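You operate a simulated robot arm through the tools that you are given. There is no shell and no other tool. Be economical: measure what you need, move in short steps, check, and stop when the job is done.

You are at the controls of a simulated two-armed robot. One attempt, no reset.

TASK
Open the upper drawer of the grey bench, take the orange fuse block and put it in the inside of the upper drawer of the grey bench, then shut the drawer. Then open the right door of the blue cupboard, take the white cup and leave it on the upper shelf of the blue cupboard, then shut the door. Then put the teal cloth pad on the top of the grey bench away on the ledge under door 6. Then take the grey rail gauge and leave it on the tap ledge top. Then open the lower drawer of the grey bench, put the purple label ring in the inside of the lower drawer of the grey bench and shut the drawer again. Then put two of the crumpled label scraps from the top of the grey bench on the top of the side table. Then take the steel fitting and leave it on the right stand top. Then push the infeed drip drawer shut. Keep to this order. Set down upright: white cup, steel fitting.

It is judged by the outcome, as a careful person would: the job done as asked, and still so three seconds after it is handed in. It fails if anything else is knocked over, pushed out of place, dropped, spilled or broken. Flat cloth is picked up by pressing the open fingertips on it (5 to 10 N) and closing them slowly along it; thin cloth reads only 2 to 8 mm in the jaws.

THE ROBOT
Two 7-joint arms with two-finger parallel grippers on one trunk, on a base that drives. Base frame: it is fixed to the floor where the robot stands at the start and does not move with it; the origin is under the middle of the robot, x ahead of it, y to its left, z up; the surface under the hand at the start is at about z = 0.85. Units: m, rad, N and s.
The left shoulder is at the start at [0.11, 0.169, 1.486], the right one opposite. With the tool pointing down near the work surface each hand reaches from about 0.4 to 0.72 m from the robot's upright axis, wherever it stands, measured 20 degrees to its own side. Places, roughly: crumpled label scrap (5x4x4 cm) [0.9, -0.1, 0.9]; grey rail gauge [-0.5, -0.5, 1]; infeed drip drawer [0.4, 1.7, 0.9]; inside of the lower drawer of the grey bench [0.8, -0.3, 0.4]; inside of the upper drawer of the grey bench [0.8, -0.3, 0.6]; ledge under door 6 (14x53 cm) [2.66, 2.74, 0.66]; lower drawer of the grey bench [0.8, -0.2, 0.5]; orange fuse block (6x4x4 cm) [0.3, -0.3, 0.9]; purple label ring (6x6x5 cm) [-0.7, -0.6, 0.9]; right door of the blue cupboard [1.7, -0.2, 0.9]; right stand top [0.5, 4.8, 0.8]; steel fitting (4x3x5 cm) [0.6, 1.1, 0.2]; tap ledge top (24x24 cm) [-0.52, 1.48, 0.92]; teal cloth pad (7x7x4 cm) [-0.1, -0.6, 0.9]; top of the side table [0.7, 1.2, 0.9]; upper drawer of the grey bench [0.8, -0.2, 0.7]; upper shelf of the blue cupboard [1.9, -0.3, 1.4]; white cup (6x6x8 cm) [0.4, -0.4, 0.9]. Payload 1.57 kg a hand.
The TCP of each hand is the grasp point between the finger pads, 0.03 m short of the fingertips. In the tool frame z runs along the fingers and y along their closing line. Largest opening 0.08 m; finger width 0.017, thickness 0.012; the body of the gripper, 0.04 by 0.082 m, starts 0.08 m behind the TCP.
Orientation is that of the tool frame in the base frame, as a unit quaternion [x, y, z, w]. With the fingers straight down and closing along the base's y, the tool's x points along the base's -x, its y along +y and its z along -z.

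THE INTERFACE
- The arms move only by the tool send_rows. It takes "left_motion", "right_motion" or both (then of equal length, played together; a hand with none holds still); each is a list of rows, each an object of numbers (a shift or turn left out is 0, a gripper value left out holds the last): "x", "y", "z": the shift along the tool's x, y, z in m; "ax", "ay", "az": the turn, a rotation vector about the tool's x, y, z in rad. In form: [{"x": .., "y": .., "z": .., "ax": .., "ay": .., "az": ..}, ...]. A call has 1 to 12 rows; each row is the pose to reach, as a shift and turn from the pose commanded when the call began, along the tool's axes at that moment. "left_gripper" and "right_gripper" are, for a hand that has rows, the gripper command, from -1 (fully open) to 1 (shut), values between in proportion, set as the call begins (left out, the last holds). A row lasts 0.2 s, in which the tool goes at most 0.05 m and 0.15 rad; a call with a longer step from one row to the next is refused whole, and so is a gripper value outside its range. A pose out of reach is approached as far as the arm can. The call stops where the force on the tool passes 40 N (or 10 N more than at its start, if that is more) or the arm is blocked; 0.2 s more then pass. The fingers move at their own pace (about 0.072 m/s each) and stop on an object; they squeeze with about 35 N. The grip force told is the motor's: it shows also when the fingers shut on nothing. Time passes only in rows, and 0.2 s behind the last, so rows that repeat a pose let the fingers close. The reply holds the time, the measured pose of the TCP, the force on the tool along the base axes, the opening and the grip force, in the units named above and with some noise, with the torque about the TCP (base axes, N m) and any sound that the robot's microphone picked up, and new pictures: "views" is both (left out), scene, wrist or none (wrist: the cameras of the hands that moved).
- Cameras (640 x 400 px; columns grow to the right, rows downward): "scene" is now at [0.1139, -0.0491, 1.6494]; the picture's right is [-0.84, -0.54, 0.00], its down [-0.50, 0.76, -0.41] and it looks along [0.22, -0.35, -0.91] (base axes); focal length 214 px, centre (320, 200). "left" rides on the left gripper at [0.072, 0.007, -0.122] in its tool frame; the picture's right is [-0.09, 1.00, 0.00], its down [-0.84, -0.08, -0.54] and it looks along [-0.54, -0.05, 0.84] (tool axes); focal length 238 px, centre (320, 200). "right" rides on the right gripper at [0.072, -0.007, -0.122] in its tool frame; the picture's right is [0.09, 1.00, 0.00], its down [-0.84, 0.08, -0.54] and it looks along [-0.54, 0.05, 0.84] (tool axes); focal length 238 px, centre (320, 200). There is no depth. A picture from a camera that has moved, and an enlarged one, comes with that camera's place and axes in the base frame and with its lens.
- move_column(by): slides the trunk up (or, below 0, down) by that many m; the arms and the scene camera ride with it, the base frame stays. It gives what a move gives, with no picture.
- steer(legs): drives the robot by 1 to 6 legs, each [ahead, left, turn to the left] in m, m and rad, along the robot's own axes; the way and the turn of a leg run together, so that a leg with both is an arc; at most 1.5 m and 3.142 rad a leg. The arms and the cameras ride along, it lands a little off, and it stops where it bumps. It gives what a move gives, and a new picture of the scene camera.
- turn_head(pan, tilt): turns the head with the scene camera to pan (to the left, within 1.501 rad either way) and tilt (down, from -0.506 to 1.204), counted from straight ahead of the robot. It gives what a move gives, and a new picture of the scene camera.
- inspect(camera, box): a new picture of the part [left, top, right, bottom] of that camera's present view, enlarged. The clock stands still meanwhile.
- sign_off(): hands the job in; it is judged then, once.

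Go step by step. Nothing tells you exact positions but the pictures and the camera data: compare them with the known pose of the tool, close in by small moves and look again before you grip or let go. The budget is 556 turns and 360 pictures, counting those below and the enlarged ones. Unless the task says otherwise, let go and move clear before handing in.

The tools are called after ">>>" by a JSON object that holds its "fn" and its "kwargs". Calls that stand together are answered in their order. send_rows: Moves the arms, as the interface text tells. Its arguments: {"type":"object","properties":{"left_motion":{"type":"array"},"left_gripper":{"type":"number"},"right_motion":{"type":"array"},"right_gripper":{"type":"number"},"views":{"type":"string","enum":["both","scene","wrist","none"]}},"required":[]} The other tools are called the same way: move_column (by) slides the trunk up or down; steer (legs) drives the base; turn_head (pan, tilt) turns the head that bears the scene camera; inspect (camera, box) takes an enlarged picture of a part of a camera's view; sign_off () hands the job in.

At the start:

```text
time_s: 0.0
left_position: [0.6731, 0.2304, 1.1289]
left_orientation: [0.0, 1.0, 0.0, 0.0]
left_force: [-0.3, 0.1, -0.2]
left_wrist_torque: [0.0, 0.02, 0.02]
left_opening: 0.0801
left_grasp_force: 0.0
right_position: [0.6116, -0.3632, 1.19]
right_orientation: [0.001, 1.0, 0.0, 0.0]
right_force: [0.3, 0.0, -0.2]
right_wrist_torque: [-0.01, 0.04, 0.01]
right_opening: 0.0802
right_grasp_force: 0.1
trunk travel left (down, up): [-0.8, 0.09]
robot x, y, heading: [0.0025, 0.0007, -0.003]
head pan, tilt: [-0.997, 1.147]
```

scene: 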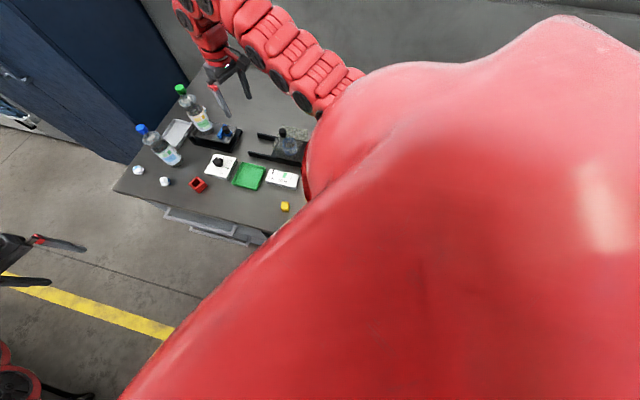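
right: 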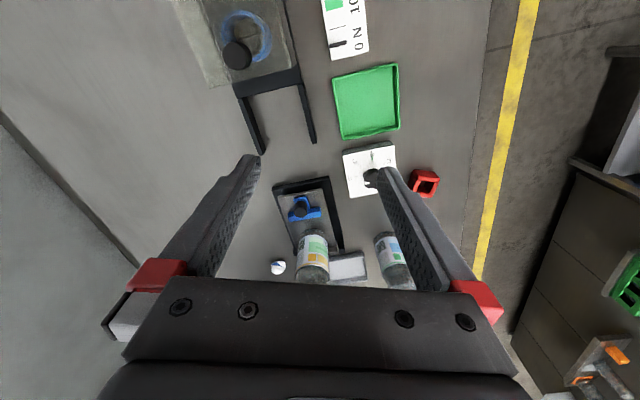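
left: 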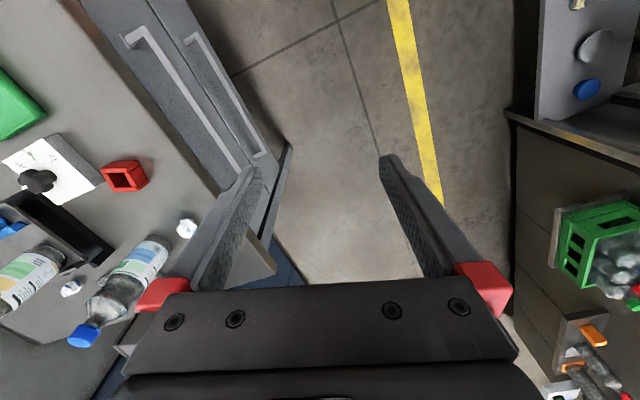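

I see the grey bench to my right with its drawers facing left (+y). I look around first to find the objects.

>>> {"fn": "turn_head", "kwargs": {"pan": -0.5, "tilt": 0.7}}

>>> {"fn": "turn_head", "kwargs": {"pan": -1.5, "tilt": 0.6}}

>>> {"fn": "turn_head", "kwargs": {"pan": 0.7, "tilt": 0.5}}

>>> {"fn": "turn_head", "kwargs": {"pan": 1.5, "tilt": 0.5}}

```text
time_s: 0.9
left_position: [0.6737, 0.2301, 1.1288]
left_orientation: [0.0, 1.0, 0.0, 0.0]
left_force: [0.0, -1.1, -0.3]
left_wrist_torque: [0.0, 0.02, 0.01]
left_opening: 0.08
left_grasp_force: 0.1
right_position: [0.6115, -0.3635, 1.1907]
right_orientation: [-0.001, 1.0, 0.0, 0.0]
right_force: [0.2, -0.6, 0.0]
right_wrist_torque: [-0.01, 0.01, -0.02]
right_opening: 0.0799
right_grasp_force: 0.0
trunk travel left (down, up): [-0.8, 0.09]
robot x, y, heading: [0.0007, -0.001, -0.003]
head pan, tilt: [-0.499, 0.7]
camera scene: at [0.1558, -0.0397, 1.6822], right [-0.48, -0.88, 0.0], down [-0.57, 0.31, -0.76], along [0.67, -0.37, -0.64], focal length 214 px, centre (320, 200)
```

scene: 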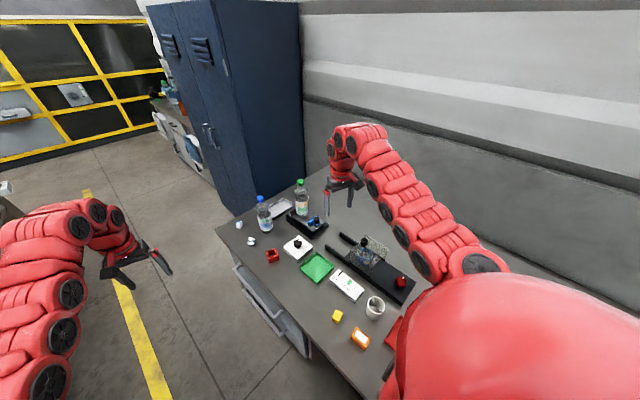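

```text
time_s: 2.2
left_position: [0.673, 0.2299, 1.1286]
left_orientation: [0.0, 1.0, 0.0, 0.0]
left_force: [-0.3, -0.6, -0.5]
left_wrist_torque: [-0.01, -0.04, -0.01]
left_opening: 0.0799
left_grasp_force: 0.0
right_position: [0.6116, -0.3626, 1.1918]
right_orientation: [0.0, 1.0, 0.0, 0.0]
right_force: [0.5, -0.6, -0.3]
right_wrist_torque: [-0.01, 0.0, 0.0]
right_opening: 0.0801
right_grasp_force: 0.1
trunk travel left (down, up): [-0.8, 0.09]
robot x, y, heading: [-0.0005, -0.0016, 0.005]
head pan, tilt: [-1.499, 0.6]
camera scene: at [0.0878, -0.0871, 1.6909], right [-1.0, -0.07, 0.0], down [-0.04, 0.56, -0.82], along [0.06, -0.82, -0.57], focal length 214 px, centre (320, 200)
```

scene: 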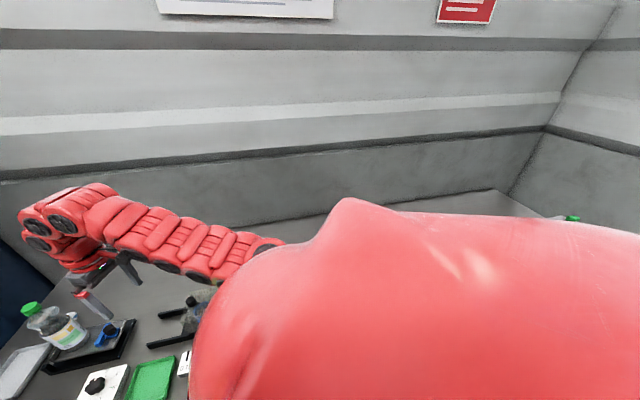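

```text
time_s: 4.3
left_position: [0.6736, 0.231, 1.1297]
left_orientation: [0.0, 1.0, 0.0, 0.0]
left_force: [-0.1, -0.1, 0.3]
left_wrist_torque: [-0.01, 0.05, -0.02]
left_opening: 0.0798
left_grasp_force: 0.0
right_position: [0.6127, -0.3628, 1.1913]
right_orientation: [0.0, 1.0, 0.0, 0.0]
right_force: [0.3, -0.9, -0.2]
right_wrist_torque: [0.01, 0.0, -0.03]
right_opening: 0.08
right_grasp_force: 0.1
trunk travel left (down, up): [-0.8, 0.09]
robot x, y, heading: [0.0018, -0.0029, -0.0]
head pan, tilt: [0.7, 0.499]
camera scene: at [0.151, 0.0596, 1.7], right [0.64, -0.77, 0.0], down [-0.37, -0.31, -0.88], along [0.67, 0.57, -0.48], focal length 214 px, centre (320, 200)
```

scene: 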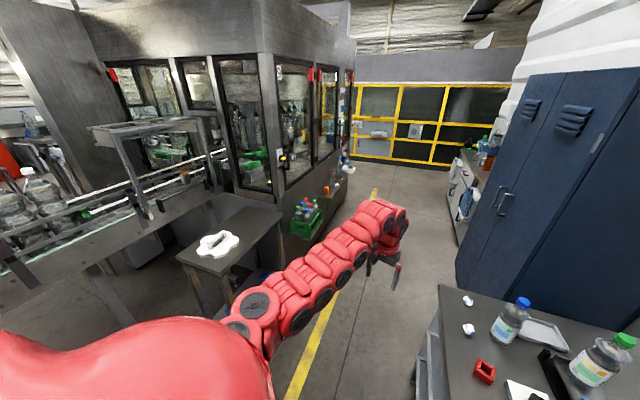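

```text
time_s: 5.4
left_position: [0.6734, 0.2298, 1.13]
left_orientation: [0.0, 1.0, 0.001, 0.0]
left_force: [-0.5, 0.6, -0.7]
left_wrist_torque: [0.01, 0.0, 0.02]
left_opening: 0.0799
left_grasp_force: 0.1
right_position: [0.6114, -0.3642, 1.192]
right_orientation: [0.0, 1.0, 0.0, 0.0]
right_force: [0.8, 0.5, 1.2]
right_wrist_torque: [0.02, -0.02, -0.01]
right_opening: 0.0801
right_grasp_force: 0.0
trunk travel left (down, up): [-0.8, 0.09]
robot x, y, heading: [-0.0003, -0.0002, 0.0]
head pan, tilt: [1.499, 0.499]
camera scene: at [0.088, 0.0918, 1.7], right [1.0, -0.07, 0.0], down [-0.03, -0.48, -0.88], along [0.06, 0.88, -0.48], focal length 214 px, centre (320, 200)
```

scene: 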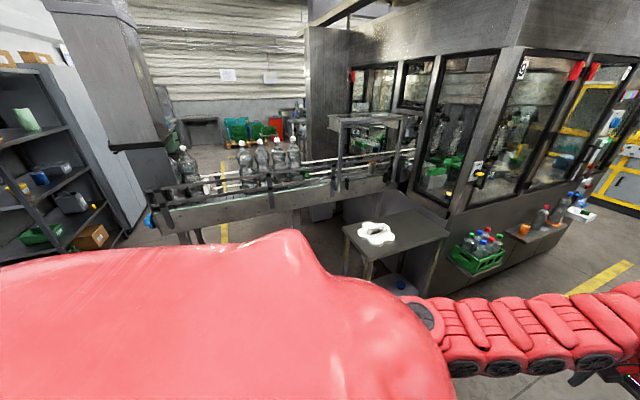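

The bench edge runs at about 17° to base x, with the upper drawer handle near (0.70, -0.05, 0.7). I bring the left hand toward it, tilted, and point the head there.

>>> {"fn": "turn_head", "kwargs": {"pan": -0.15, "tilt": 0.95}}

>>> {"fn": "send_rows", "kwargs": {"left_motion": [{"x": 0.002, "y": -0.013, "z": 0.033, "ax": 0.116, "ay": -0.0175, "az": -0.048}, {"x": 0.004, "y": -0.027, "z": 0.067, "ax": 0.231, "ay": -0.035, "az": -0.096}, {"x": 0.006, "y": -0.04, "z": 0.1, "ax": 0.347, "ay": -0.052, "az": -0.143}, {"x": 0.009, "y": -0.053, "z": 0.133, "ax": 0.463, "ay": -0.07, "az": -0.191}, {"x": 0.011, "y": -0.067, "z": 0.167, "ax": 0.578, "ay": -0.087, "az": -0.239}, {"x": 0.013, "y": -0.08, "z": 0.2, "ax": 0.694, "ay": -0.105, "az": -0.287}, {"x": 0.013, "y": -0.08, "z": 0.2, "ax": 0.694, "ay": -0.105, "az": -0.287}]}}

```text
time_s: 7.1
left_position: [0.6727, 0.2304, 1.1292]
left_orientation: [0.0, 1.0, -0.001, 0.0]
left_force: [-0.2, 0.5, -0.6]
left_wrist_torque: [-0.01, 0.03, 0.0]
left_opening: 0.0801
left_grasp_force: 0.1
right_position: [0.6117, -0.3634, 1.1911]
right_orientation: [0.001, 1.0, 0.0, -0.001]
right_force: [0.9, 0.6, 0.4]
right_wrist_torque: [0.02, 0.0, -0.01]
right_opening: 0.0799
right_grasp_force: 0.0
trunk travel left (down, up): [-0.8, 0.09]
robot x, y, heading: [0.0016, -0.0041, -0.002]
head pan, tilt: [-0.15, 0.949]
camera scene: at [0.1533, -0.0098, 1.6625], right [-0.15, -0.99, 0.0], down [-0.8, 0.12, -0.58], along [0.58, -0.09, -0.81], focal length 214 px, centre (320, 200)
```

scene: 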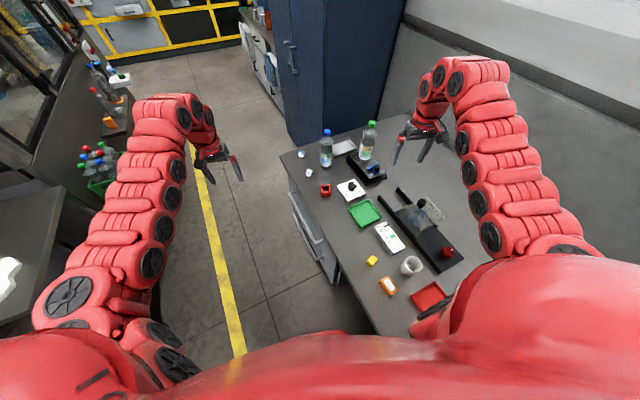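

```text
time_s: 8.7
left_position: [0.6608, 0.1481, 0.9302]
left_orientation: [-0.14, 0.929, -0.338, 0.051]
left_force: [-0.2, -0.6, 0.0]
left_wrist_torque: [-0.03, 0.05, 0.02]
left_opening: 0.0801
left_grasp_force: 0.1
right_position: [0.6115, -0.3637, 1.1912]
right_orientation: [0.0, 1.0, 0.0, 0.0]
right_force: [0.2, -0.2, -0.4]
right_wrist_torque: [-0.01, 0.04, -0.01]
right_opening: 0.0801
right_grasp_force: 0.1
trunk travel left (down, up): [-0.8, 0.09]
robot x, y, heading: [0.0014, 0.0025, 0.001]
head pan, tilt: [-0.15, 0.949]
camera scene: at [0.1531, -0.0101, 1.6626], right [-0.15, -0.99, 0.0], down [-0.8, 0.12, -0.58], along [0.58, -0.09, -0.81], focal length 214 px, centre (320, 200)
camera left: at [0.566, 0.2056, 1.0174], right [-0.14, 0.76, -0.64], down [0.71, 0.52, 0.46], along [0.69, -0.39, -0.61], focal length 238 px, centre (320, 200)
```

scene: 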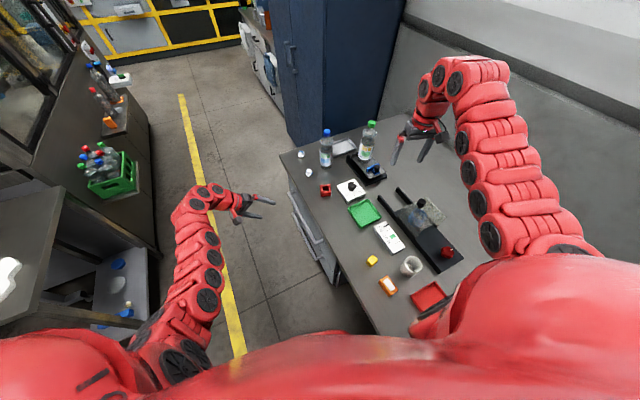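
left: 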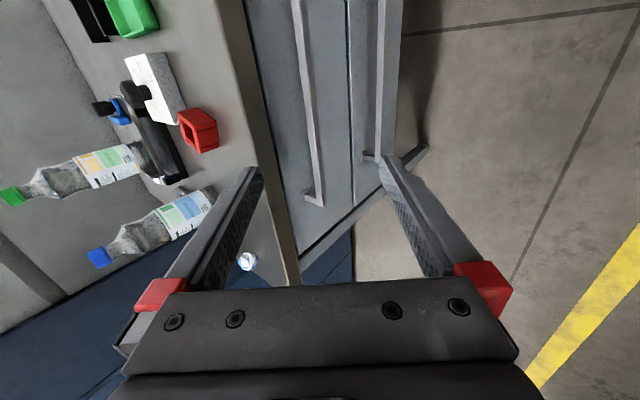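

The left hand is above the drawer. I enlarge the scene to measure the handle and edge better.

>>> {"fn": "inspect", "kwargs": {"camera": "scene", "box": [260, 130, 460, 340]}}

>>> {"fn": "inspect", "kwargs": {"camera": "left", "box": [160, 0, 480, 200]}}

```text
1.90 times, centred on (360, 235) of scene
camera zoom: at [0.1531, -0.0101, 1.6626], right [-0.15, -0.99, 0.0], down [-0.8, 0.12, -0.58], along [0.58, -0.09, -0.81], focal length 408 px, centre (244, 133)
```

zoom: 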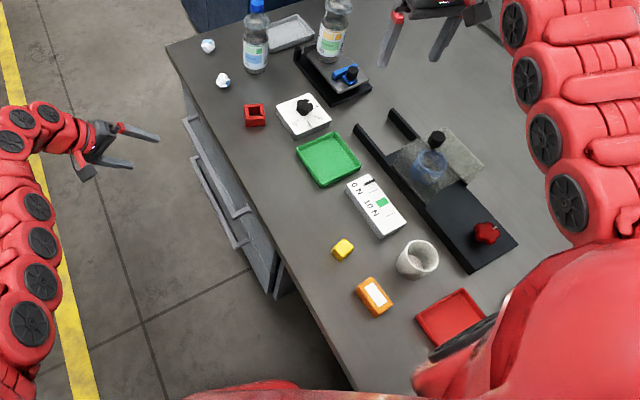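

```text
2.00 times, centred on (320, 100) of left
camera zoom: at [0.566, 0.2056, 1.0174], right [-0.14, 0.76, -0.64], down [0.71, 0.52, 0.46], along [0.69, -0.39, -0.61], focal length 477 px, centre (320, 400)
```

zoom: 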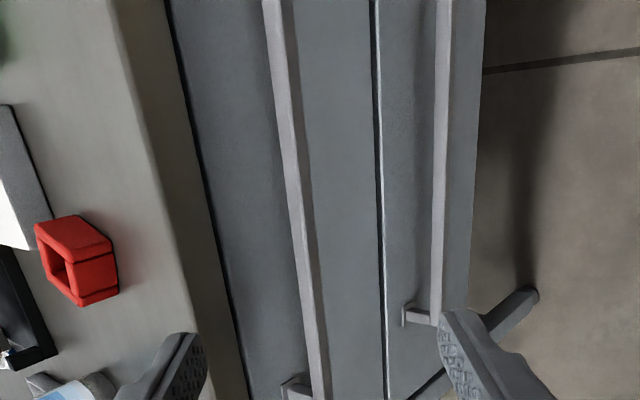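

Handle estimated at (0.70, -0.025, 0.742). I tilt further and move to a pre-grasp 10 cm away with a partly closed gripper.

>>> {"fn": "send_rows", "kwargs": {"left_motion": [{"x": 0.002, "y": 0.008, "z": 0.033, "ax": 0.1}, {"x": 0.004, "y": 0.016, "z": 0.066, "ax": 0.2}, {"x": 0.006, "y": 0.024, "z": 0.098, "ax": 0.3}, {"x": 0.008, "y": 0.032, "z": 0.131, "ax": 0.4}, {"x": 0.01, "y": 0.041, "z": 0.164, "ax": 0.5}, {"x": 0.01, "y": 0.041, "z": 0.164, "ax": 0.5}], "left_gripper": -0.25}}

```text
time_s: 10.1
left_position: [0.5799, 0.0641, 0.8349]
left_orientation: [-0.124, 0.816, -0.558, 0.084]
left_force: [-0.6, 0.6, 0.5]
left_wrist_torque: [0.01, 0.03, -0.04]
left_opening: 0.0499
left_grasp_force: 0.1
left hand out of reach, approached as far as the arm can: row 3, 4, 5, 6
right_position: [0.6119, -0.3646, 1.1907]
right_orientation: [0.0, 1.0, 0.0, -0.001]
right_force: [0.8, 0.2, 1.1]
right_wrist_torque: [-0.04, 0.04, -0.04]
right_opening: 0.0802
right_grasp_force: 0.1
trunk travel left (down, up): [-0.8, 0.09]
robot x, y, heading: [-0.0032, -0.0013, 0.0]
head pan, tilt: [-0.15, 0.949]
camera scene: at [0.1549, -0.0091, 1.6624], right [-0.15, -0.99, 0.0], down [-0.8, 0.12, -0.58], along [0.57, -0.09, -0.81], focal length 214 px, centre (320, 200)
camera left: at [0.4771, 0.1537, 0.8711], right [-0.02, 0.37, -0.93], down [0.66, 0.7, 0.27], along [0.75, -0.61, -0.26], focal length 238 px, centre (320, 200)
```

scene: 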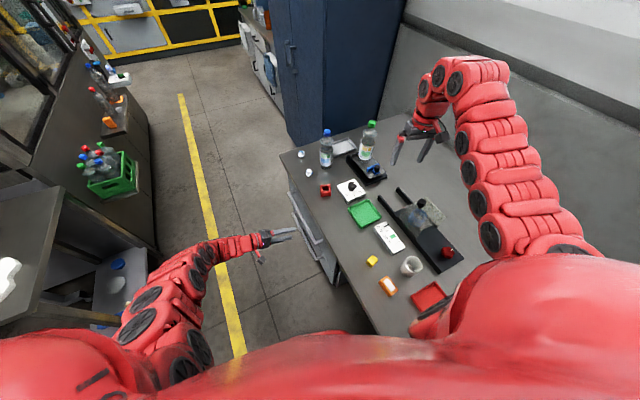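
left: 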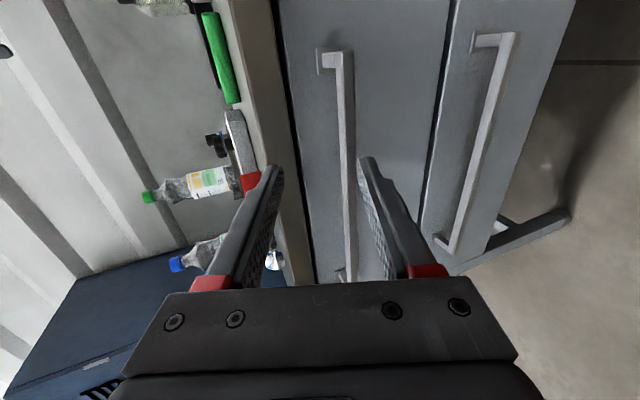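

The left arm is at its reach limit; I lower the trunk, lifting the right hand first so it stays clear of the bench.

>>> {"fn": "send_rows", "kwargs": {"right_motion": [{"z": -0.04}, {"z": -0.08}, {"z": -0.12}, {"z": -0.16}, {"z": -0.2}], "views": "none"}}

>>> {"fn": "move_column", "kwargs": {"by": -0.3}}

```text
time_s: 11.3
left_position: [0.5798, 0.0647, 0.8349]
left_orientation: [-0.123, 0.816, -0.558, 0.083]
left_force: [0.3, 0.1, -0.2]
left_wrist_torque: [0.01, 0.01, -0.01]
left_opening: 0.05
left_grasp_force: 0.0
right_position: [0.663, -0.3782, 1.2556]
right_orientation: [0.002, 1.0, 0.001, 0.0]
right_force: [0.3, -0.2, -1.0]
right_wrist_torque: [0.0, 0.01, 0.0]
right_opening: 0.0801
right_grasp_force: 0.1
right hand out of reach, approached as far as the arm can: row 2, 3, 4, 5
trunk travel left (down, up): [-0.8, 0.09]
robot x, y, heading: [0.0023, -0.001, -0.001]
head pan, tilt: [-0.15, 0.949]
```

```text
time_s: 14.3
left_position: [0.5797, 0.0644, 0.5357]
left_orientation: [-0.124, 0.816, -0.558, 0.085]
left_force: [0.7, 0.0, 0.1]
left_wrist_torque: [0.02, 0.0, 0.02]
left_opening: 0.0497
left_grasp_force: 0.1
right_position: [0.662, -0.3783, 0.9561]
right_orientation: [0.001, 1.0, 0.0, 0.001]
right_force: [-0.6, -0.7, -0.6]
right_wrist_torque: [0.0, 0.0, 0.0]
right_opening: 0.08
right_grasp_force: 0.1
trunk travel left (down, up): [-0.5, 0.39]
robot x, y, heading: [0.0024, -0.0016, 0.003]
head pan, tilt: [-0.15, 0.949]
```

>>> {"fn": "send_rows", "kwargs": {"left_motion": [{"x": -0.015, "y": -0.039, "z": -0.012}, {"x": -0.031, "y": -0.077, "z": -0.024}, {"x": -0.046, "y": -0.116, "z": -0.036}, {"x": -0.061, "y": -0.155, "z": -0.047}, {"x": -0.077, "y": -0.193, "z": -0.059}, {"x": -0.092, "y": -0.232, "z": -0.071}, {"x": -0.092, "y": -0.232, "z": -0.071}], "right_motion": [{"z": -0.04}, {"z": -0.08}, {"z": -0.12}, {"z": -0.16}, {"z": -0.2}, {"z": -0.22}, {"z": -0.22}], "views": "both"}}

```text
time_s: 15.9
left_position: [0.6732, 0.0748, 0.7757]
left_orientation: [-0.122, 0.816, -0.558, 0.085]
left_force: [0.4, 0.0, -1.0]
left_wrist_torque: [-0.01, 0.0, -0.01]
left_opening: 0.0501
left_grasp_force: 0.0
right_position: [0.6675, -0.3817, 0.9602]
right_orientation: [0.0, 1.0, 0.001, 0.0]
right_force: [-0.6, 0.5, 0.7]
right_wrist_torque: [0.01, 0.0, 0.0]
right_opening: 0.0798
right_grasp_force: 0.1
right hand out of reach, approached as far as the arm can: row 1, 2, 3, 4, 5, 6, 7
trunk travel left (down, up): [-0.5, 0.39]
robot x, y, heading: [-0.0003, 0.0001, -0.002]
head pan, tilt: [-0.15, 0.949]
camera scene: at [0.1536, -0.0096, 1.3624], right [-0.15, -0.99, 0.0], down [-0.8, 0.12, -0.58], along [0.58, -0.09, -0.81], focal length 214 px, centre (320, 200)
camera right: at [0.5954, -0.3892, 1.0831], right [-0.09, 1.0, 0.0], down [0.84, 0.08, 0.54], along [0.54, 0.05, -0.84], focal length 238 px, centre (320, 200)
camera left: at [0.5697, 0.1642, 0.8123], right [-0.02, 0.37, -0.93], down [0.66, 0.7, 0.27], along [0.75, -0.61, -0.26], focal length 238 px, centre (320, 200)
```

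scene: 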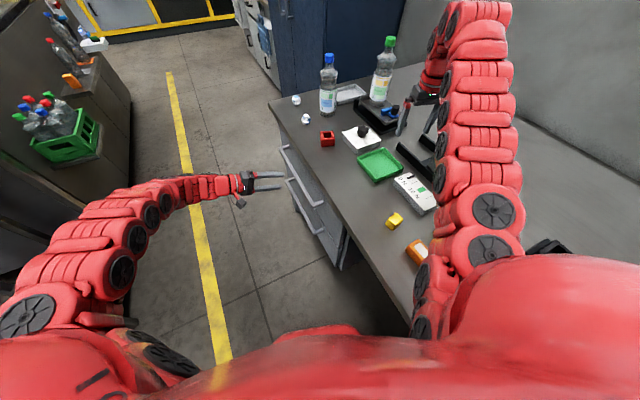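
right: 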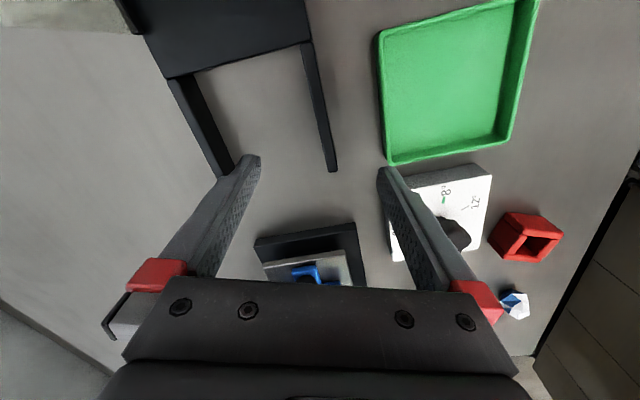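
left: 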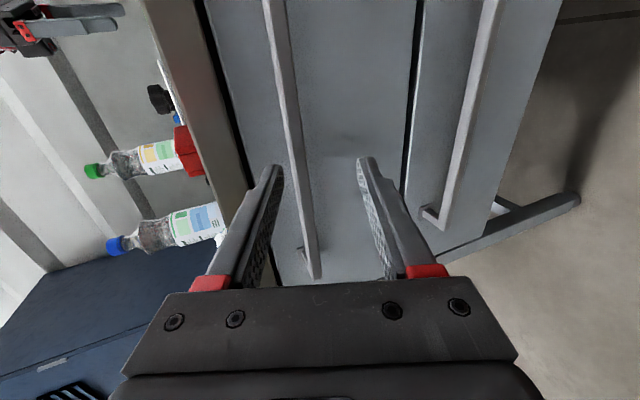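

The bar is centred between the left fingertips. I advance to the handle.

>>> {"fn": "send_rows", "kwargs": {"left_motion": [{"z": 0.03}, {"z": 0.06}, {"z": 0.085}, {"z": 0.085}], "views": "wrist"}}

```text
time_s: 16.9
left_position: [0.6956, -0.0007, 0.7482]
left_orientation: [-0.123, 0.816, -0.559, 0.084]
left_force: [-10.9, 11.9, 11.4]
left_wrist_torque: [-0.47, -0.16, -0.29]
left_opening: 0.0549
left_grasp_force: 2.6
right_position: [0.6657, -0.38, 0.9624]
right_orientation: [0.0, 1.0, 0.0, 0.002]
right_force: [0.1, 0.6, -1.0]
right_wrist_torque: [0.01, -0.03, -0.05]
right_opening: 0.0802
right_grasp_force: 0.1
trunk travel left (down, up): [-0.5, 0.39]
robot x, y, heading: [0.0006, 0.0013, 0.002]
head pan, tilt: [-0.15, 0.949]
camera left: at [0.5927, 0.0889, 0.784], right [-0.02, 0.37, -0.93], down [0.66, 0.7, 0.27], along [0.75, -0.61, -0.26], focal length 238 px, centre (320, 200)
```

left: 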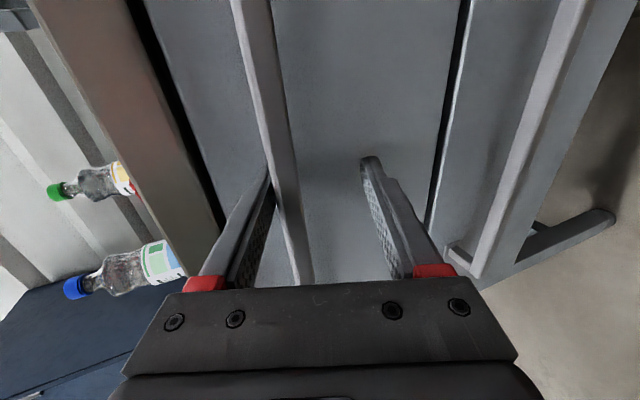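

>>> {"fn": "send_rows", "kwargs": {"left_motion": [{"y": -0.012, "z": 0.0}, {"y": -0.014, "z": 0.008}, {"y": -0.014, "z": 0.012}], "views": "wrist"}}

```text
time_s: 17.4
left_position: [0.698, -0.0018, 0.7552]
left_orientation: [-0.125, 0.817, -0.556, 0.082]
left_force: [-15.1, 13.4, -0.3]
left_wrist_torque: [-0.25, -0.3, -0.35]
left_opening: 0.0436
left_grasp_force: 0.0
right_position: [0.6671, -0.3784, 0.9611]
right_orientation: [-0.001, 1.0, -0.001, 0.001]
right_force: [-0.6, 0.1, -0.2]
right_wrist_torque: [0.01, 0.01, -0.03]
right_opening: 0.0801
right_grasp_force: 0.0
trunk travel left (down, up): [-0.5, 0.39]
robot x, y, heading: [0.0021, -0.003, 0.002]
head pan, tilt: [-0.15, 0.949]
stopped in row 2 (left hand): the force on the tool passed its limit at 45 N (the readings are from after the stop); the commanded pose is now the measured one
camera left: at [0.5937, 0.087, 0.7914], right [-0.02, 0.38, -0.93], down [0.66, 0.7, 0.27], along [0.75, -0.61, -0.26], focal length 238 px, centre (320, 200)
```

left: 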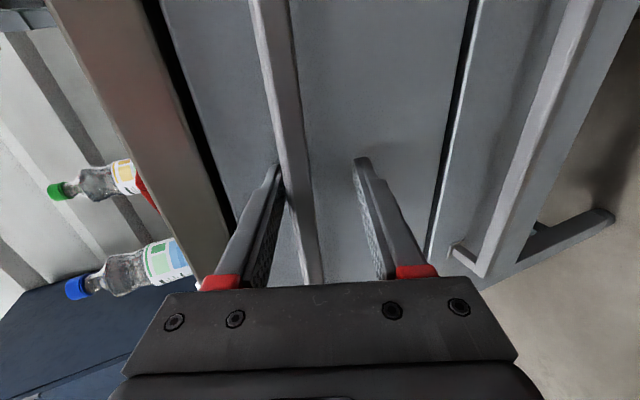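

The tips reach the drawer front, with the bar between the fingers. I close on the bar.

>>> {"fn": "send_rows", "kwargs": {"left_motion": [{"z": -0.006}, {"z": -0.006}, {"z": -0.006}, {"z": -0.006}], "left_gripper": 1, "views": "wrist"}}

```text
time_s: 18.0
left_position: [0.6974, -0.0039, 0.7655]
left_orientation: [-0.121, 0.814, -0.562, 0.085]
left_force: [0.9, -1.4, 26.2]
left_wrist_torque: [-0.57, 0.68, -0.33]
left_opening: 0.0175
left_grasp_force: 32.7
right_position: [0.6663, -0.3808, 0.9615]
right_orientation: [0.0, 1.0, 0.0, 0.002]
right_force: [0.7, 0.1, 0.0]
right_wrist_torque: [0.01, -0.01, 0.02]
right_opening: 0.08
right_grasp_force: 0.0
trunk travel left (down, up): [-0.5, 0.39]
robot x, y, heading: [0.0016, -0.0021, 0.0]
head pan, tilt: [-0.15, 0.949]
stopped in row 3 (left hand): the force on the tool passed its limit at 44 N (the readings are from after the stop); the commanded pose is now the measured one
camera left: at [0.5939, 0.0862, 0.8003], right [-0.02, 0.36, -0.93], down [0.66, 0.7, 0.26], along [0.75, -0.61, -0.25], focal length 238 px, centre (320, 200)
```

left: 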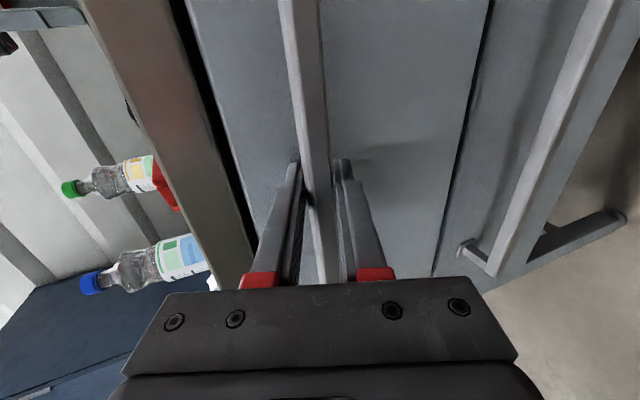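

Gripped the bar (17 mm). Now pull along the bench normal.

>>> {"fn": "send_rows", "kwargs": {"left_motion": [{"y": 0.0, "z": -0.01}, {"y": 0.004, "z": -0.02}, {"y": 0.0105, "z": -0.0373}, {"y": 0.018, "z": -0.056}, {"y": 0.025, "z": -0.0746}, {"y": 0.0324, "z": -0.093}], "views": "scene"}}

```text
time_s: 19.4
left_position: [0.6662, 0.0918, 0.7663]
left_orientation: [-0.122, 0.815, -0.559, 0.085]
left_force: [-19.1, -6.6, 7.5]
left_wrist_torque: [-0.42, 0.19, 0.62]
left_opening: 0.0178
left_grasp_force: 32.6
right_position: [0.6653, -0.3822, 0.9601]
right_orientation: [0.0, 1.0, 0.0, 0.002]
right_force: [-0.5, 0.3, -0.6]
right_wrist_torque: [0.01, 0.01, 0.02]
right_opening: 0.0802
right_grasp_force: 0.1
trunk travel left (down, up): [-0.5, 0.39]
robot x, y, heading: [0.001, -0.0034, -0.001]
head pan, tilt: [-0.15, 0.949]
camera scene: at [0.1497, -0.0103, 1.3629], right [-0.15, -0.99, 0.0], down [-0.8, 0.12, -0.58], along [0.58, -0.09, -0.81], focal length 214 px, centre (320, 200)
```

scene: 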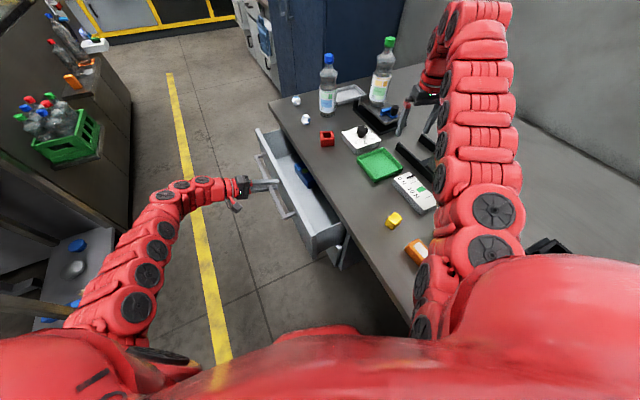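

The drawer slides out. I keep pulling, easing the sideways load.

>>> {"fn": "send_rows", "kwargs": {"left_motion": [{"x": 0.006, "y": 0.0109, "z": -0.028}, {"x": 0.008, "y": 0.0217, "z": -0.056}, {"x": 0.01, "y": 0.0326, "z": -0.084}, {"x": 0.011, "y": 0.0434, "z": -0.112}, {"x": 0.012, "y": 0.0543, "z": -0.14}], "views": "scene"}}

```text
time_s: 20.2
left_position: [0.6394, 0.1739, 0.766]
left_orientation: [-0.127, 0.813, -0.561, 0.09]
left_force: [-0.4, 2.8, 1.9]
left_wrist_torque: [-0.29, 0.1, 1.18]
left_opening: 0.0175
left_grasp_force: 31.9
right_position: [0.6686, -0.3802, 0.9609]
right_orientation: [0.0, 1.0, 0.0, 0.001]
right_force: [-0.1, -0.1, -0.7]
right_wrist_torque: [0.0, 0.03, 0.02]
right_opening: 0.08
right_grasp_force: 0.1
trunk travel left (down, up): [-0.5, 0.39]
robot x, y, heading: [0.0036, 0.001, 0.004]
head pan, tilt: [-0.15, 0.949]
stopped in row 4 (left hand): the force on the tool passed its limit at 42 N (the readings are from after the stop); the commanded pose is now the measured one
camera scene: at [0.1538, -0.0082, 1.3622], right [-0.15, -0.99, 0.0], down [-0.8, 0.12, -0.58], along [0.58, -0.09, -0.81], focal length 214 px, centre (320, 200)
```

scene: 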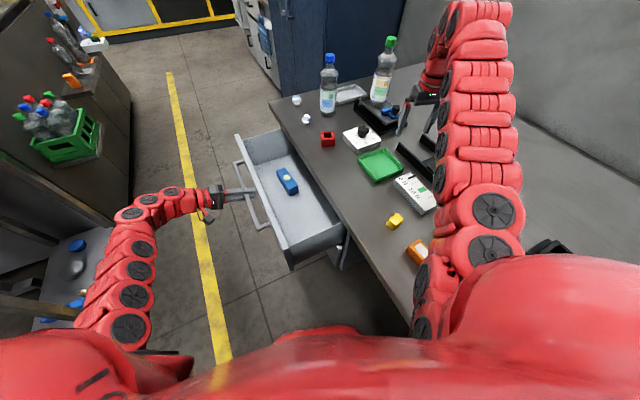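

The drawer is open about 0.19 m, at its stop. I release the handle and back the left hand away.

>>> {"fn": "send_rows", "kwargs": {"left_motion": [{"z": 0}, {"z": 0}, {"z": 0}, {"z": -0.03}, {"z": -0.07}, {"z": -0.11}, {"z": -0.15}], "left_gripper": -0.1, "views": "scene"}}

>>> {"fn": "send_rows", "kwargs": {"right_motion": [{"x": 0.04, "z": -0.02}, {"x": 0.08, "z": -0.05}, {"x": 0.12, "z": -0.09}, {"x": 0.16, "z": -0.12}, {"x": 0.19, "z": -0.15}, {"x": 0.2, "z": -0.15}], "views": "both"}}

```text
time_s: 21.8
left_position: [0.596, 0.307, 0.8196]
left_orientation: [-0.126, 0.813, -0.561, 0.091]
left_force: [-0.1, -0.6, 0.1]
left_wrist_torque: [0.03, -0.03, 0.01]
left_opening: 0.0438
left_grasp_force: 0.0
right_position: [0.6682, -0.3808, 0.9613]
right_orientation: [0.0, 1.0, 0.0, 0.001]
right_force: [-0.7, -0.8, 0.5]
right_wrist_torque: [0.0, -0.01, 0.0]
right_opening: 0.0802
right_grasp_force: 0.1
trunk travel left (down, up): [-0.5, 0.39]
robot x, y, heading: [-0.0032, -0.0008, 0.001]
head pan, tilt: [-0.15, 0.949]
camera scene: at [0.1538, -0.009, 1.3626], right [-0.15, -0.99, 0.0], down [-0.8, 0.12, -0.58], along [0.58, -0.09, -0.81], focal length 214 px, centre (320, 200)
```

scene: 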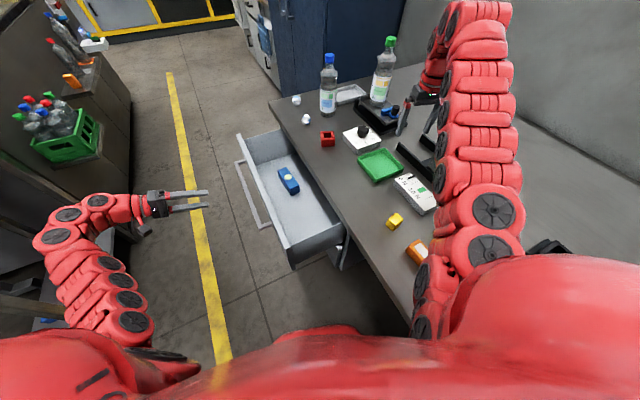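

```text
refused: row 3 steps farther than a row can; nothing moved
```

>>> {"fn": "move_column", "kwargs": {"by": 0.3}}

>>> {"fn": "send_rows", "kwargs": {"right_motion": [{"x": 0.04, "y": 0.01, "z": 0.01}, {"x": 0.08, "y": 0.02, "z": 0.02}, {"x": 0.12, "y": 0.03, "z": 0.03}, {"x": 0.16, "y": 0.04, "z": 0.04}, {"x": 0.2, "y": 0.05, "z": 0.05}, {"x": 0.24, "y": 0.06, "z": 0.06}, {"x": 0.28, "y": 0.07, "z": 0.07}, {"x": 0.31, "y": 0.08, "z": 0.08}, {"x": 0.34, "y": 0.09, "z": 0.09}], "views": "both"}}

```text
time_s: 24.8
left_position: [0.5961, 0.3066, 1.1178]
left_orientation: [-0.125, 0.813, -0.561, 0.09]
left_force: [0.4, 0.2, -0.3]
left_wrist_torque: [0.02, 0.0, 0.01]
left_opening: 0.0439
left_grasp_force: 0.0
right_position: [0.6681, -0.3821, 1.2596]
right_orientation: [-0.001, 1.0, 0.0, 0.0]
right_force: [0.3, 0.0, -0.2]
right_wrist_torque: [-0.01, -0.01, -0.01]
right_opening: 0.0801
right_grasp_force: 0.0
trunk travel left (down, up): [-0.8, 0.09]
robot x, y, heading: [-0.0, -0.0023, -0.003]
head pan, tilt: [-0.15, 0.949]
```

```text
time_s: 26.8
left_position: [0.5953, 0.3077, 1.1181]
left_orientation: [-0.126, 0.814, -0.56, 0.089]
left_force: [1.0, -0.1, 0.5]
left_wrist_torque: [-0.01, 0.02, -0.01]
left_opening: 0.044
left_grasp_force: 0.0
right_position: [0.5846, -0.3642, 1.2207]
right_orientation: [-0.001, 1.0, 0.001, 0.002]
right_force: [0.7, 0.2, -0.9]
right_wrist_torque: [0.02, 0.01, 0.0]
right_opening: 0.0799
right_grasp_force: 0.1
right hand out of reach, approached as far as the arm can: row 1, 2, 3, 4, 5, 6, 7, 8, 9
trunk travel left (down, up): [-0.8, 0.09]
robot x, y, heading: [-0.0022, -0.0007, -0.001]
head pan, tilt: [-0.15, 0.949]
camera scene: at [0.1544, -0.0097, 1.6625], right [-0.15, -0.99, 0.0], down [-0.8, 0.12, -0.58], along [0.58, -0.09, -0.81], focal length 214 px, centre (320, 200)
camera right: at [0.5127, -0.3709, 1.3434], right [-0.09, 1.0, 0.0], down [0.84, 0.08, 0.54], along [0.54, 0.05, -0.84], focal length 238 px, centre (320, 200)
```

scene: 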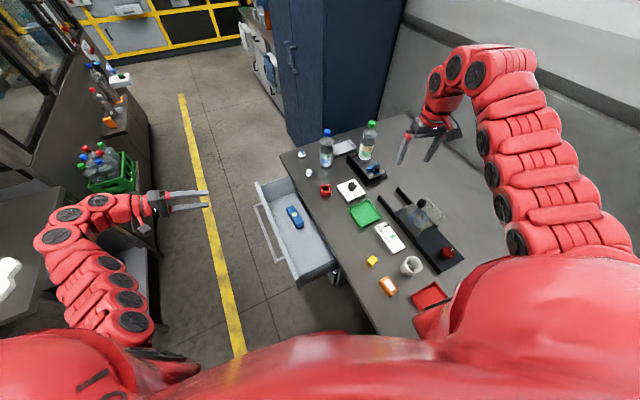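
right: 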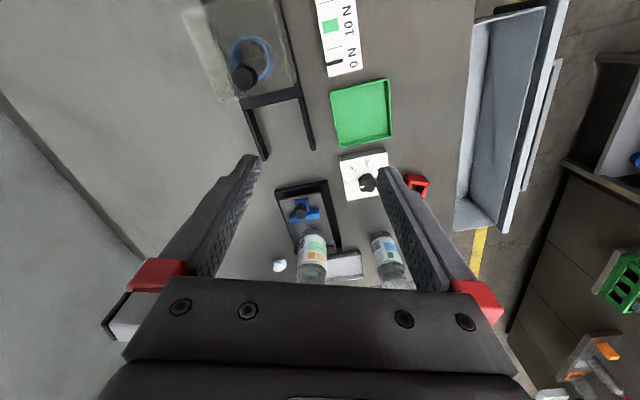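

>>> {"fn": "send_rows", "kwargs": {"right_motion": [{"x": 0.0, "z": 0.04}, {"x": 0.01, "z": 0.08}, {"x": 0.04, "y": 0.01, "z": 0.11}, {"x": 0.08, "y": 0.02, "z": 0.13}, {"x": 0.12, "y": 0.03, "z": 0.15}, {"x": 0.16, "y": 0.05, "z": 0.16}, {"x": 0.2, "y": 0.06, "z": 0.17}, {"x": 0.24, "y": 0.07, "z": 0.17}, {"x": 0.27, "y": 0.08, "z": 0.17}, {"x": 0.27, "y": 0.08, "z": 0.17}], "views": "both"}}

```text
time_s: 29.0
left_position: [0.5957, 0.3075, 1.1176]
left_orientation: [-0.126, 0.813, -0.561, 0.09]
left_force: [-0.2, 0.1, 0.3]
left_wrist_torque: [0.01, 0.0, -0.03]
left_opening: 0.044
left_grasp_force: 0.2
right_position: [0.585, -0.362, 1.2198]
right_orientation: [0.0, 1.0, 0.0, 0.001]
right_force: [0.2, 0.2, -0.5]
right_wrist_torque: [0.02, 0.0, -0.01]
right_opening: 0.0802
right_grasp_force: 0.0
right hand out of reach, approached as far as the arm can: row 1, 2, 3, 4, 5, 6, 7, 8, 9, 10
trunk travel left (down, up): [-0.8, 0.09]
robot x, y, heading: [-0.0, -0.0002, -0.002]
head pan, tilt: [-0.15, 0.949]
camera scene: at [0.1541, -0.0096, 1.6625], right [-0.15, -0.99, 0.0], down [-0.8, 0.12, -0.58], along [0.58, -0.09, -0.81], focal length 214 px, centre (320, 200)
camera right: at [0.5125, -0.3709, 1.3435], right [-0.09, 1.0, 0.0], down [0.84, 0.08, 0.54], along [0.54, 0.05, -0.84], focal length 238 px, centre (320, 200)
```

scene: 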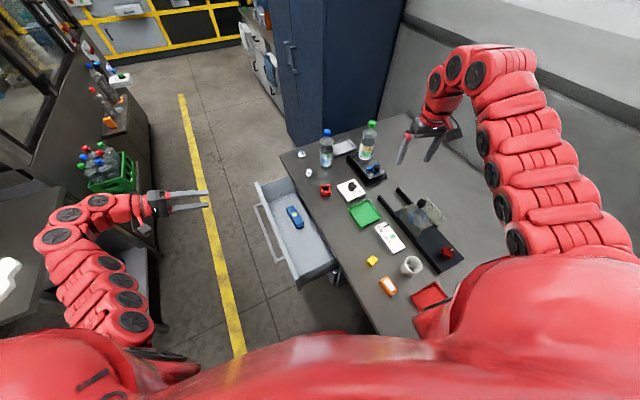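
right: 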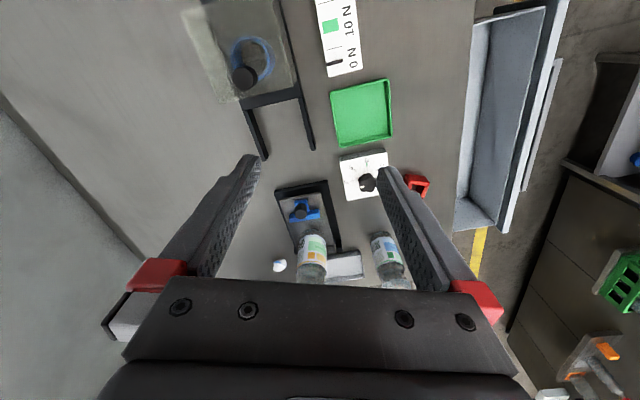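

The commanded pose of the right arm had run off out of reach. I walk it back toward a reachable pose in pieces.

>>> {"fn": "send_rows", "kwargs": {"right_motion": [{"x": -0.04, "y": -0.015, "z": 0.022}, {"x": -0.08, "y": -0.03, "z": 0.044}, {"x": -0.12, "y": -0.045, "z": 0.066}, {"x": -0.16, "y": -0.06, "z": 0.088}, {"x": -0.2, "y": -0.075, "z": 0.11}, {"x": -0.24, "y": -0.09, "z": 0.132}], "views": "none"}}

```text
time_s: 30.4
left_position: [0.5953, 0.3075, 1.1179]
left_orientation: [-0.125, 0.814, -0.561, 0.089]
left_force: [-1.2, -0.1, -0.1]
left_wrist_torque: [0.0, 0.01, -0.01]
left_opening: 0.0439
left_grasp_force: 0.0
right_position: [0.6822, -0.3988, 1.1649]
right_orientation: [0.0, 1.0, 0.0, 0.0]
right_force: [-1.3, -0.3, 0.4]
right_wrist_torque: [-0.02, 0.02, -0.01]
right_opening: 0.0801
right_grasp_force: 0.0
right hand out of reach, approached as far as the arm can: row 3, 4, 5, 6
trunk travel left (down, up): [-0.8, 0.09]
robot x, y, heading: [-0.0004, 0.0014, 0.001]
head pan, tilt: [-0.15, 0.949]
```

>>> {"fn": "send_rows", "kwargs": {"right_motion": [{"z": 0.03}, {"z": 0.06}, {"z": 0.09}], "views": "none"}}

```text
time_s: 31.2
left_position: [0.5961, 0.3064, 1.1177]
left_orientation: [-0.126, 0.814, -0.56, 0.089]
left_force: [0.9, -0.2, -0.1]
left_wrist_torque: [0.02, -0.01, 0.02]
left_opening: 0.044
left_grasp_force: 0.0
right_position: [0.685, -0.3996, 1.0689]
right_orientation: [0.001, 1.0, 0.0, 0.001]
right_force: [0.6, 0.3, 0.3]
right_wrist_torque: [0.01, 0.03, 0.03]
right_opening: 0.0799
right_grasp_force: 0.1
trunk travel left (down, up): [-0.8, 0.09]
robot x, y, heading: [0.0034, -0.001, -0.0]
head pan, tilt: [-0.15, 0.949]
```

>>> {"fn": "send_rows", "kwargs": {"right_motion": [{"x": 0.04, "y": 0.01}, {"x": 0.08, "y": 0.02}, {"x": 0.12, "y": 0.03}, {"x": 0.16, "y": 0.04}, {"x": 0.2, "y": 0.05}, {"x": 0.24, "y": 0.06}, {"x": 0.28, "y": 0.07}], "views": "none"}}

```text
time_s: 32.8
left_position: [0.5955, 0.3051, 1.1195]
left_orientation: [-0.126, 0.813, -0.561, 0.09]
left_force: [-0.9, -0.6, -0.1]
left_wrist_torque: [-0.01, 0.01, 0.01]
left_opening: 0.044
left_grasp_force: 0.0
right_position: [0.6054, -0.3798, 1.0676]
right_orientation: [0.001, 1.0, 0.001, 0.0]
right_force: [0.0, 0.1, -0.5]
right_wrist_torque: [0.04, 0.0, 0.04]
right_opening: 0.0799
right_grasp_force: 0.1
right hand out of reach, approached as far as the arm can: row 3, 4, 5, 6, 7
trunk travel left (down, up): [-0.8, 0.09]
robot x, y, heading: [0.0026, 0.0057, -0.004]
head pan, tilt: [-0.15, 0.949]
```

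The right arm can't fold in enough from here, so I reposition the base slightly left and turn right, making both fuse and drawer comfortable for the right hand.

>>> {"fn": "steer", "kwargs": {"legs": [[-0.05, 0.15, -0.3]]}}

```text
time_s: 34.3
left_position: [0.6356, 0.2702, 1.1174]
left_orientation: [0.001, 0.824, -0.567, 0.003]
left_force: [0.0, -1.5, -0.8]
left_wrist_torque: [0.0, -0.01, 0.0]
left_opening: 0.0443
left_grasp_force: 0.1
right_position: [0.4385, -0.3861, 1.0666]
right_orientation: [0.153, 0.988, 0.0, 0.002]
right_force: [0.3, 0.0, -0.3]
right_wrist_torque: [0.02, -0.02, -0.02]
right_opening: 0.0799
right_grasp_force: 0.0
trunk travel left (down, up): [-0.8, 0.09]
robot x, y, heading: [-0.0244, 0.1583, -0.301]
head pan, tilt: [-0.15, 0.949]
camera scene: at [0.1186, 0.1012, 1.6624], right [-0.44, -0.9, 0.0], down [-0.73, 0.36, -0.58], along [0.52, -0.26, -0.81], focal length 214 px, centre (320, 200)
```

scene: 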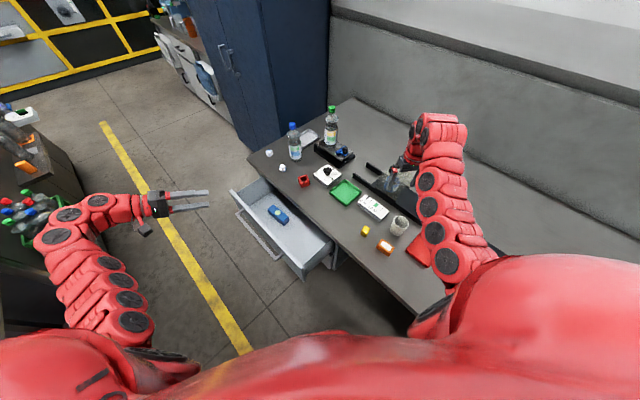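

>>> {"fn": "send_rows", "kwargs": {"right_motion": [{"x": 0.036, "y": 0.015, "z": 0.012}, {"x": 0.072, "y": 0.03, "z": 0.025}, {"x": 0.108, "y": 0.045, "z": 0.038}, {"x": 0.144, "y": 0.06, "z": 0.05}, {"x": 0.144, "y": 0.06, "z": 0.05}], "views": "both"}}

```text
time_s: 35.5
left_position: [0.6326, 0.2691, 1.1193]
left_orientation: [0.001, 0.824, -0.567, 0.003]
left_force: [-0.9, 0.0, 0.6]
left_wrist_torque: [0.01, -0.01, 0.02]
left_opening: 0.0439
left_grasp_force: 0.1
right_position: [0.3537, -0.3217, 0.9881]
right_orientation: [0.152, 0.988, -0.001, 0.002]
right_force: [-0.4, 0.2, -0.2]
right_wrist_torque: [0.03, 0.0, 0.0]
right_opening: 0.0802
right_grasp_force: 0.0
right hand out of reach, approached as far as the arm can: row 1, 2, 3, 4, 5
trunk travel left (down, up): [-0.8, 0.09]
robot x, y, heading: [-0.0218, 0.1566, -0.303]
head pan, tilt: [-0.15, 0.949]
camera scene: at [0.1151, 0.0997, 1.6628], right [-0.44, -0.9, 0.0], down [-0.73, 0.36, -0.58], along [0.52, -0.26, -0.81], focal length 214 px, centre (320, 200)
camera right: at [0.2823, -0.3062, 1.1111], right [0.21, 0.98, 0.0], down [0.82, -0.18, 0.55], along [0.53, -0.12, -0.84], focal length 238 px, centre (320, 200)
```

scene: 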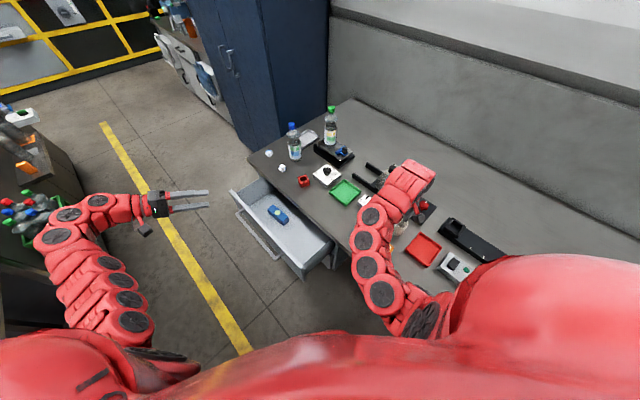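
right: 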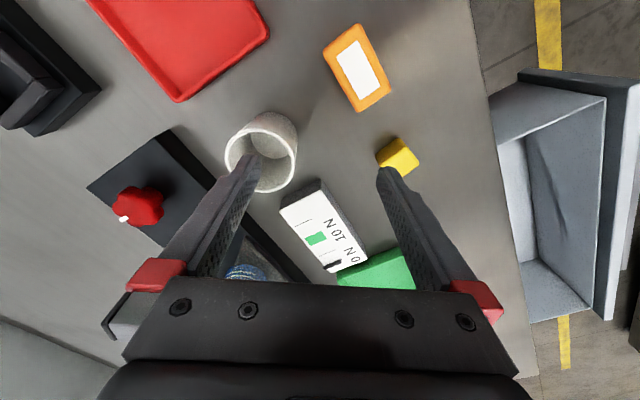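

The fuse is at (0.303, -0.28), long axis parallel to the bench edge. I turn the hand to grip across its short side and move above it.

>>> {"fn": "send_rows", "kwargs": {"right_motion": [{"x": 0.0, "y": 0.0, "z": 0.03, "az": -0.12}, {"x": 0.02, "y": 0.008, "z": 0.04, "az": -0.24}, {"x": 0.04, "y": 0.017, "z": 0.04, "az": -0.36}, {"x": 0.06, "y": 0.025, "z": 0.04, "az": -0.48}, {"x": 0.06, "y": 0.025, "z": 0.04, "az": -0.6}, {"x": 0.06, "y": 0.025, "z": 0.04, "az": -0.6}], "views": "wrist"}}

```text
time_s: 36.9
left_position: [0.6357, 0.2717, 1.1171]
left_orientation: [0.001, 0.823, -0.568, 0.003]
left_force: [-0.7, 0.4, 0.3]
left_wrist_torque: [0.01, -0.01, 0.02]
left_opening: 0.044
left_grasp_force: 0.1
right_position: [0.3078, -0.2789, 0.9475]
right_orientation: [-0.146, 0.989, 0.0, 0.001]
right_force: [0.6, 0.0, -0.2]
right_wrist_torque: [0.02, 0.0, -0.03]
right_opening: 0.08
right_grasp_force: 0.0
trunk travel left (down, up): [-0.8, 0.09]
robot x, y, heading: [-0.0272, 0.1562, -0.303]
head pan, tilt: [-0.15, 0.949]
camera right: at [0.2402, -0.3074, 1.0708], right [-0.38, 0.93, 0.0], down [0.78, 0.32, 0.54], along [0.5, 0.2, -0.84], focal length 238 px, centre (320, 200)
```

right: 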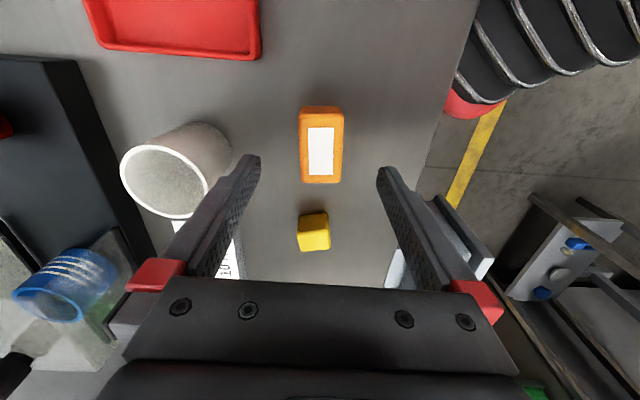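

>>> {"fn": "send_rows", "kwargs": {"right_motion": [{"x": 0.006, "z": 0.0}, {"x": 0.006, "z": 0.03}, {"x": 0.006, "z": 0.05}, {"x": 0.006, "z": 0.061}, {"x": 0.006, "z": 0.061}], "right_gripper": -0.55, "views": "wrist"}}

```text
time_s: 38.1
left_position: [0.6354, 0.2716, 1.118]
left_orientation: [0.0, 0.823, -0.568, 0.003]
left_force: [-1.5, 0.2, -0.1]
left_wrist_torque: [0.03, 0.0, -0.01]
left_opening: 0.044
left_grasp_force: 0.1
right_position: [0.3033, -0.2796, 0.8886]
right_orientation: [-0.146, 0.989, -0.001, 0.0]
right_force: [0.1, -0.1, -0.2]
right_wrist_torque: [0.0, 0.0, -0.02]
right_opening: 0.0618
right_grasp_force: 0.0
trunk travel left (down, up): [-0.8, 0.09]
robot x, y, heading: [-0.0251, 0.1591, -0.304]
head pan, tilt: [-0.15, 0.949]
camera right: at [0.235, -0.308, 1.0112], right [-0.38, 0.93, 0.0], down [0.78, 0.32, 0.54], along [0.5, 0.2, -0.84], focal length 238 px, centre (320, 200)
```

right: 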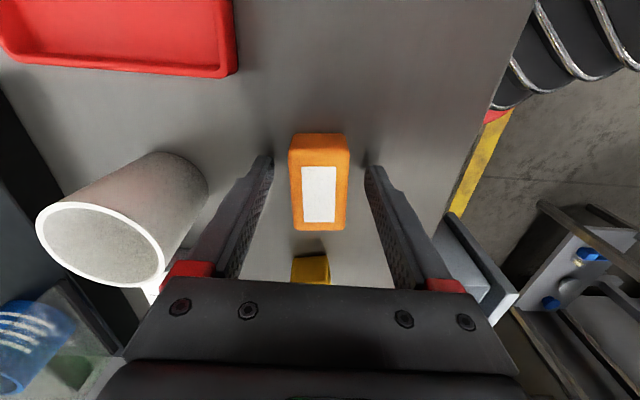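

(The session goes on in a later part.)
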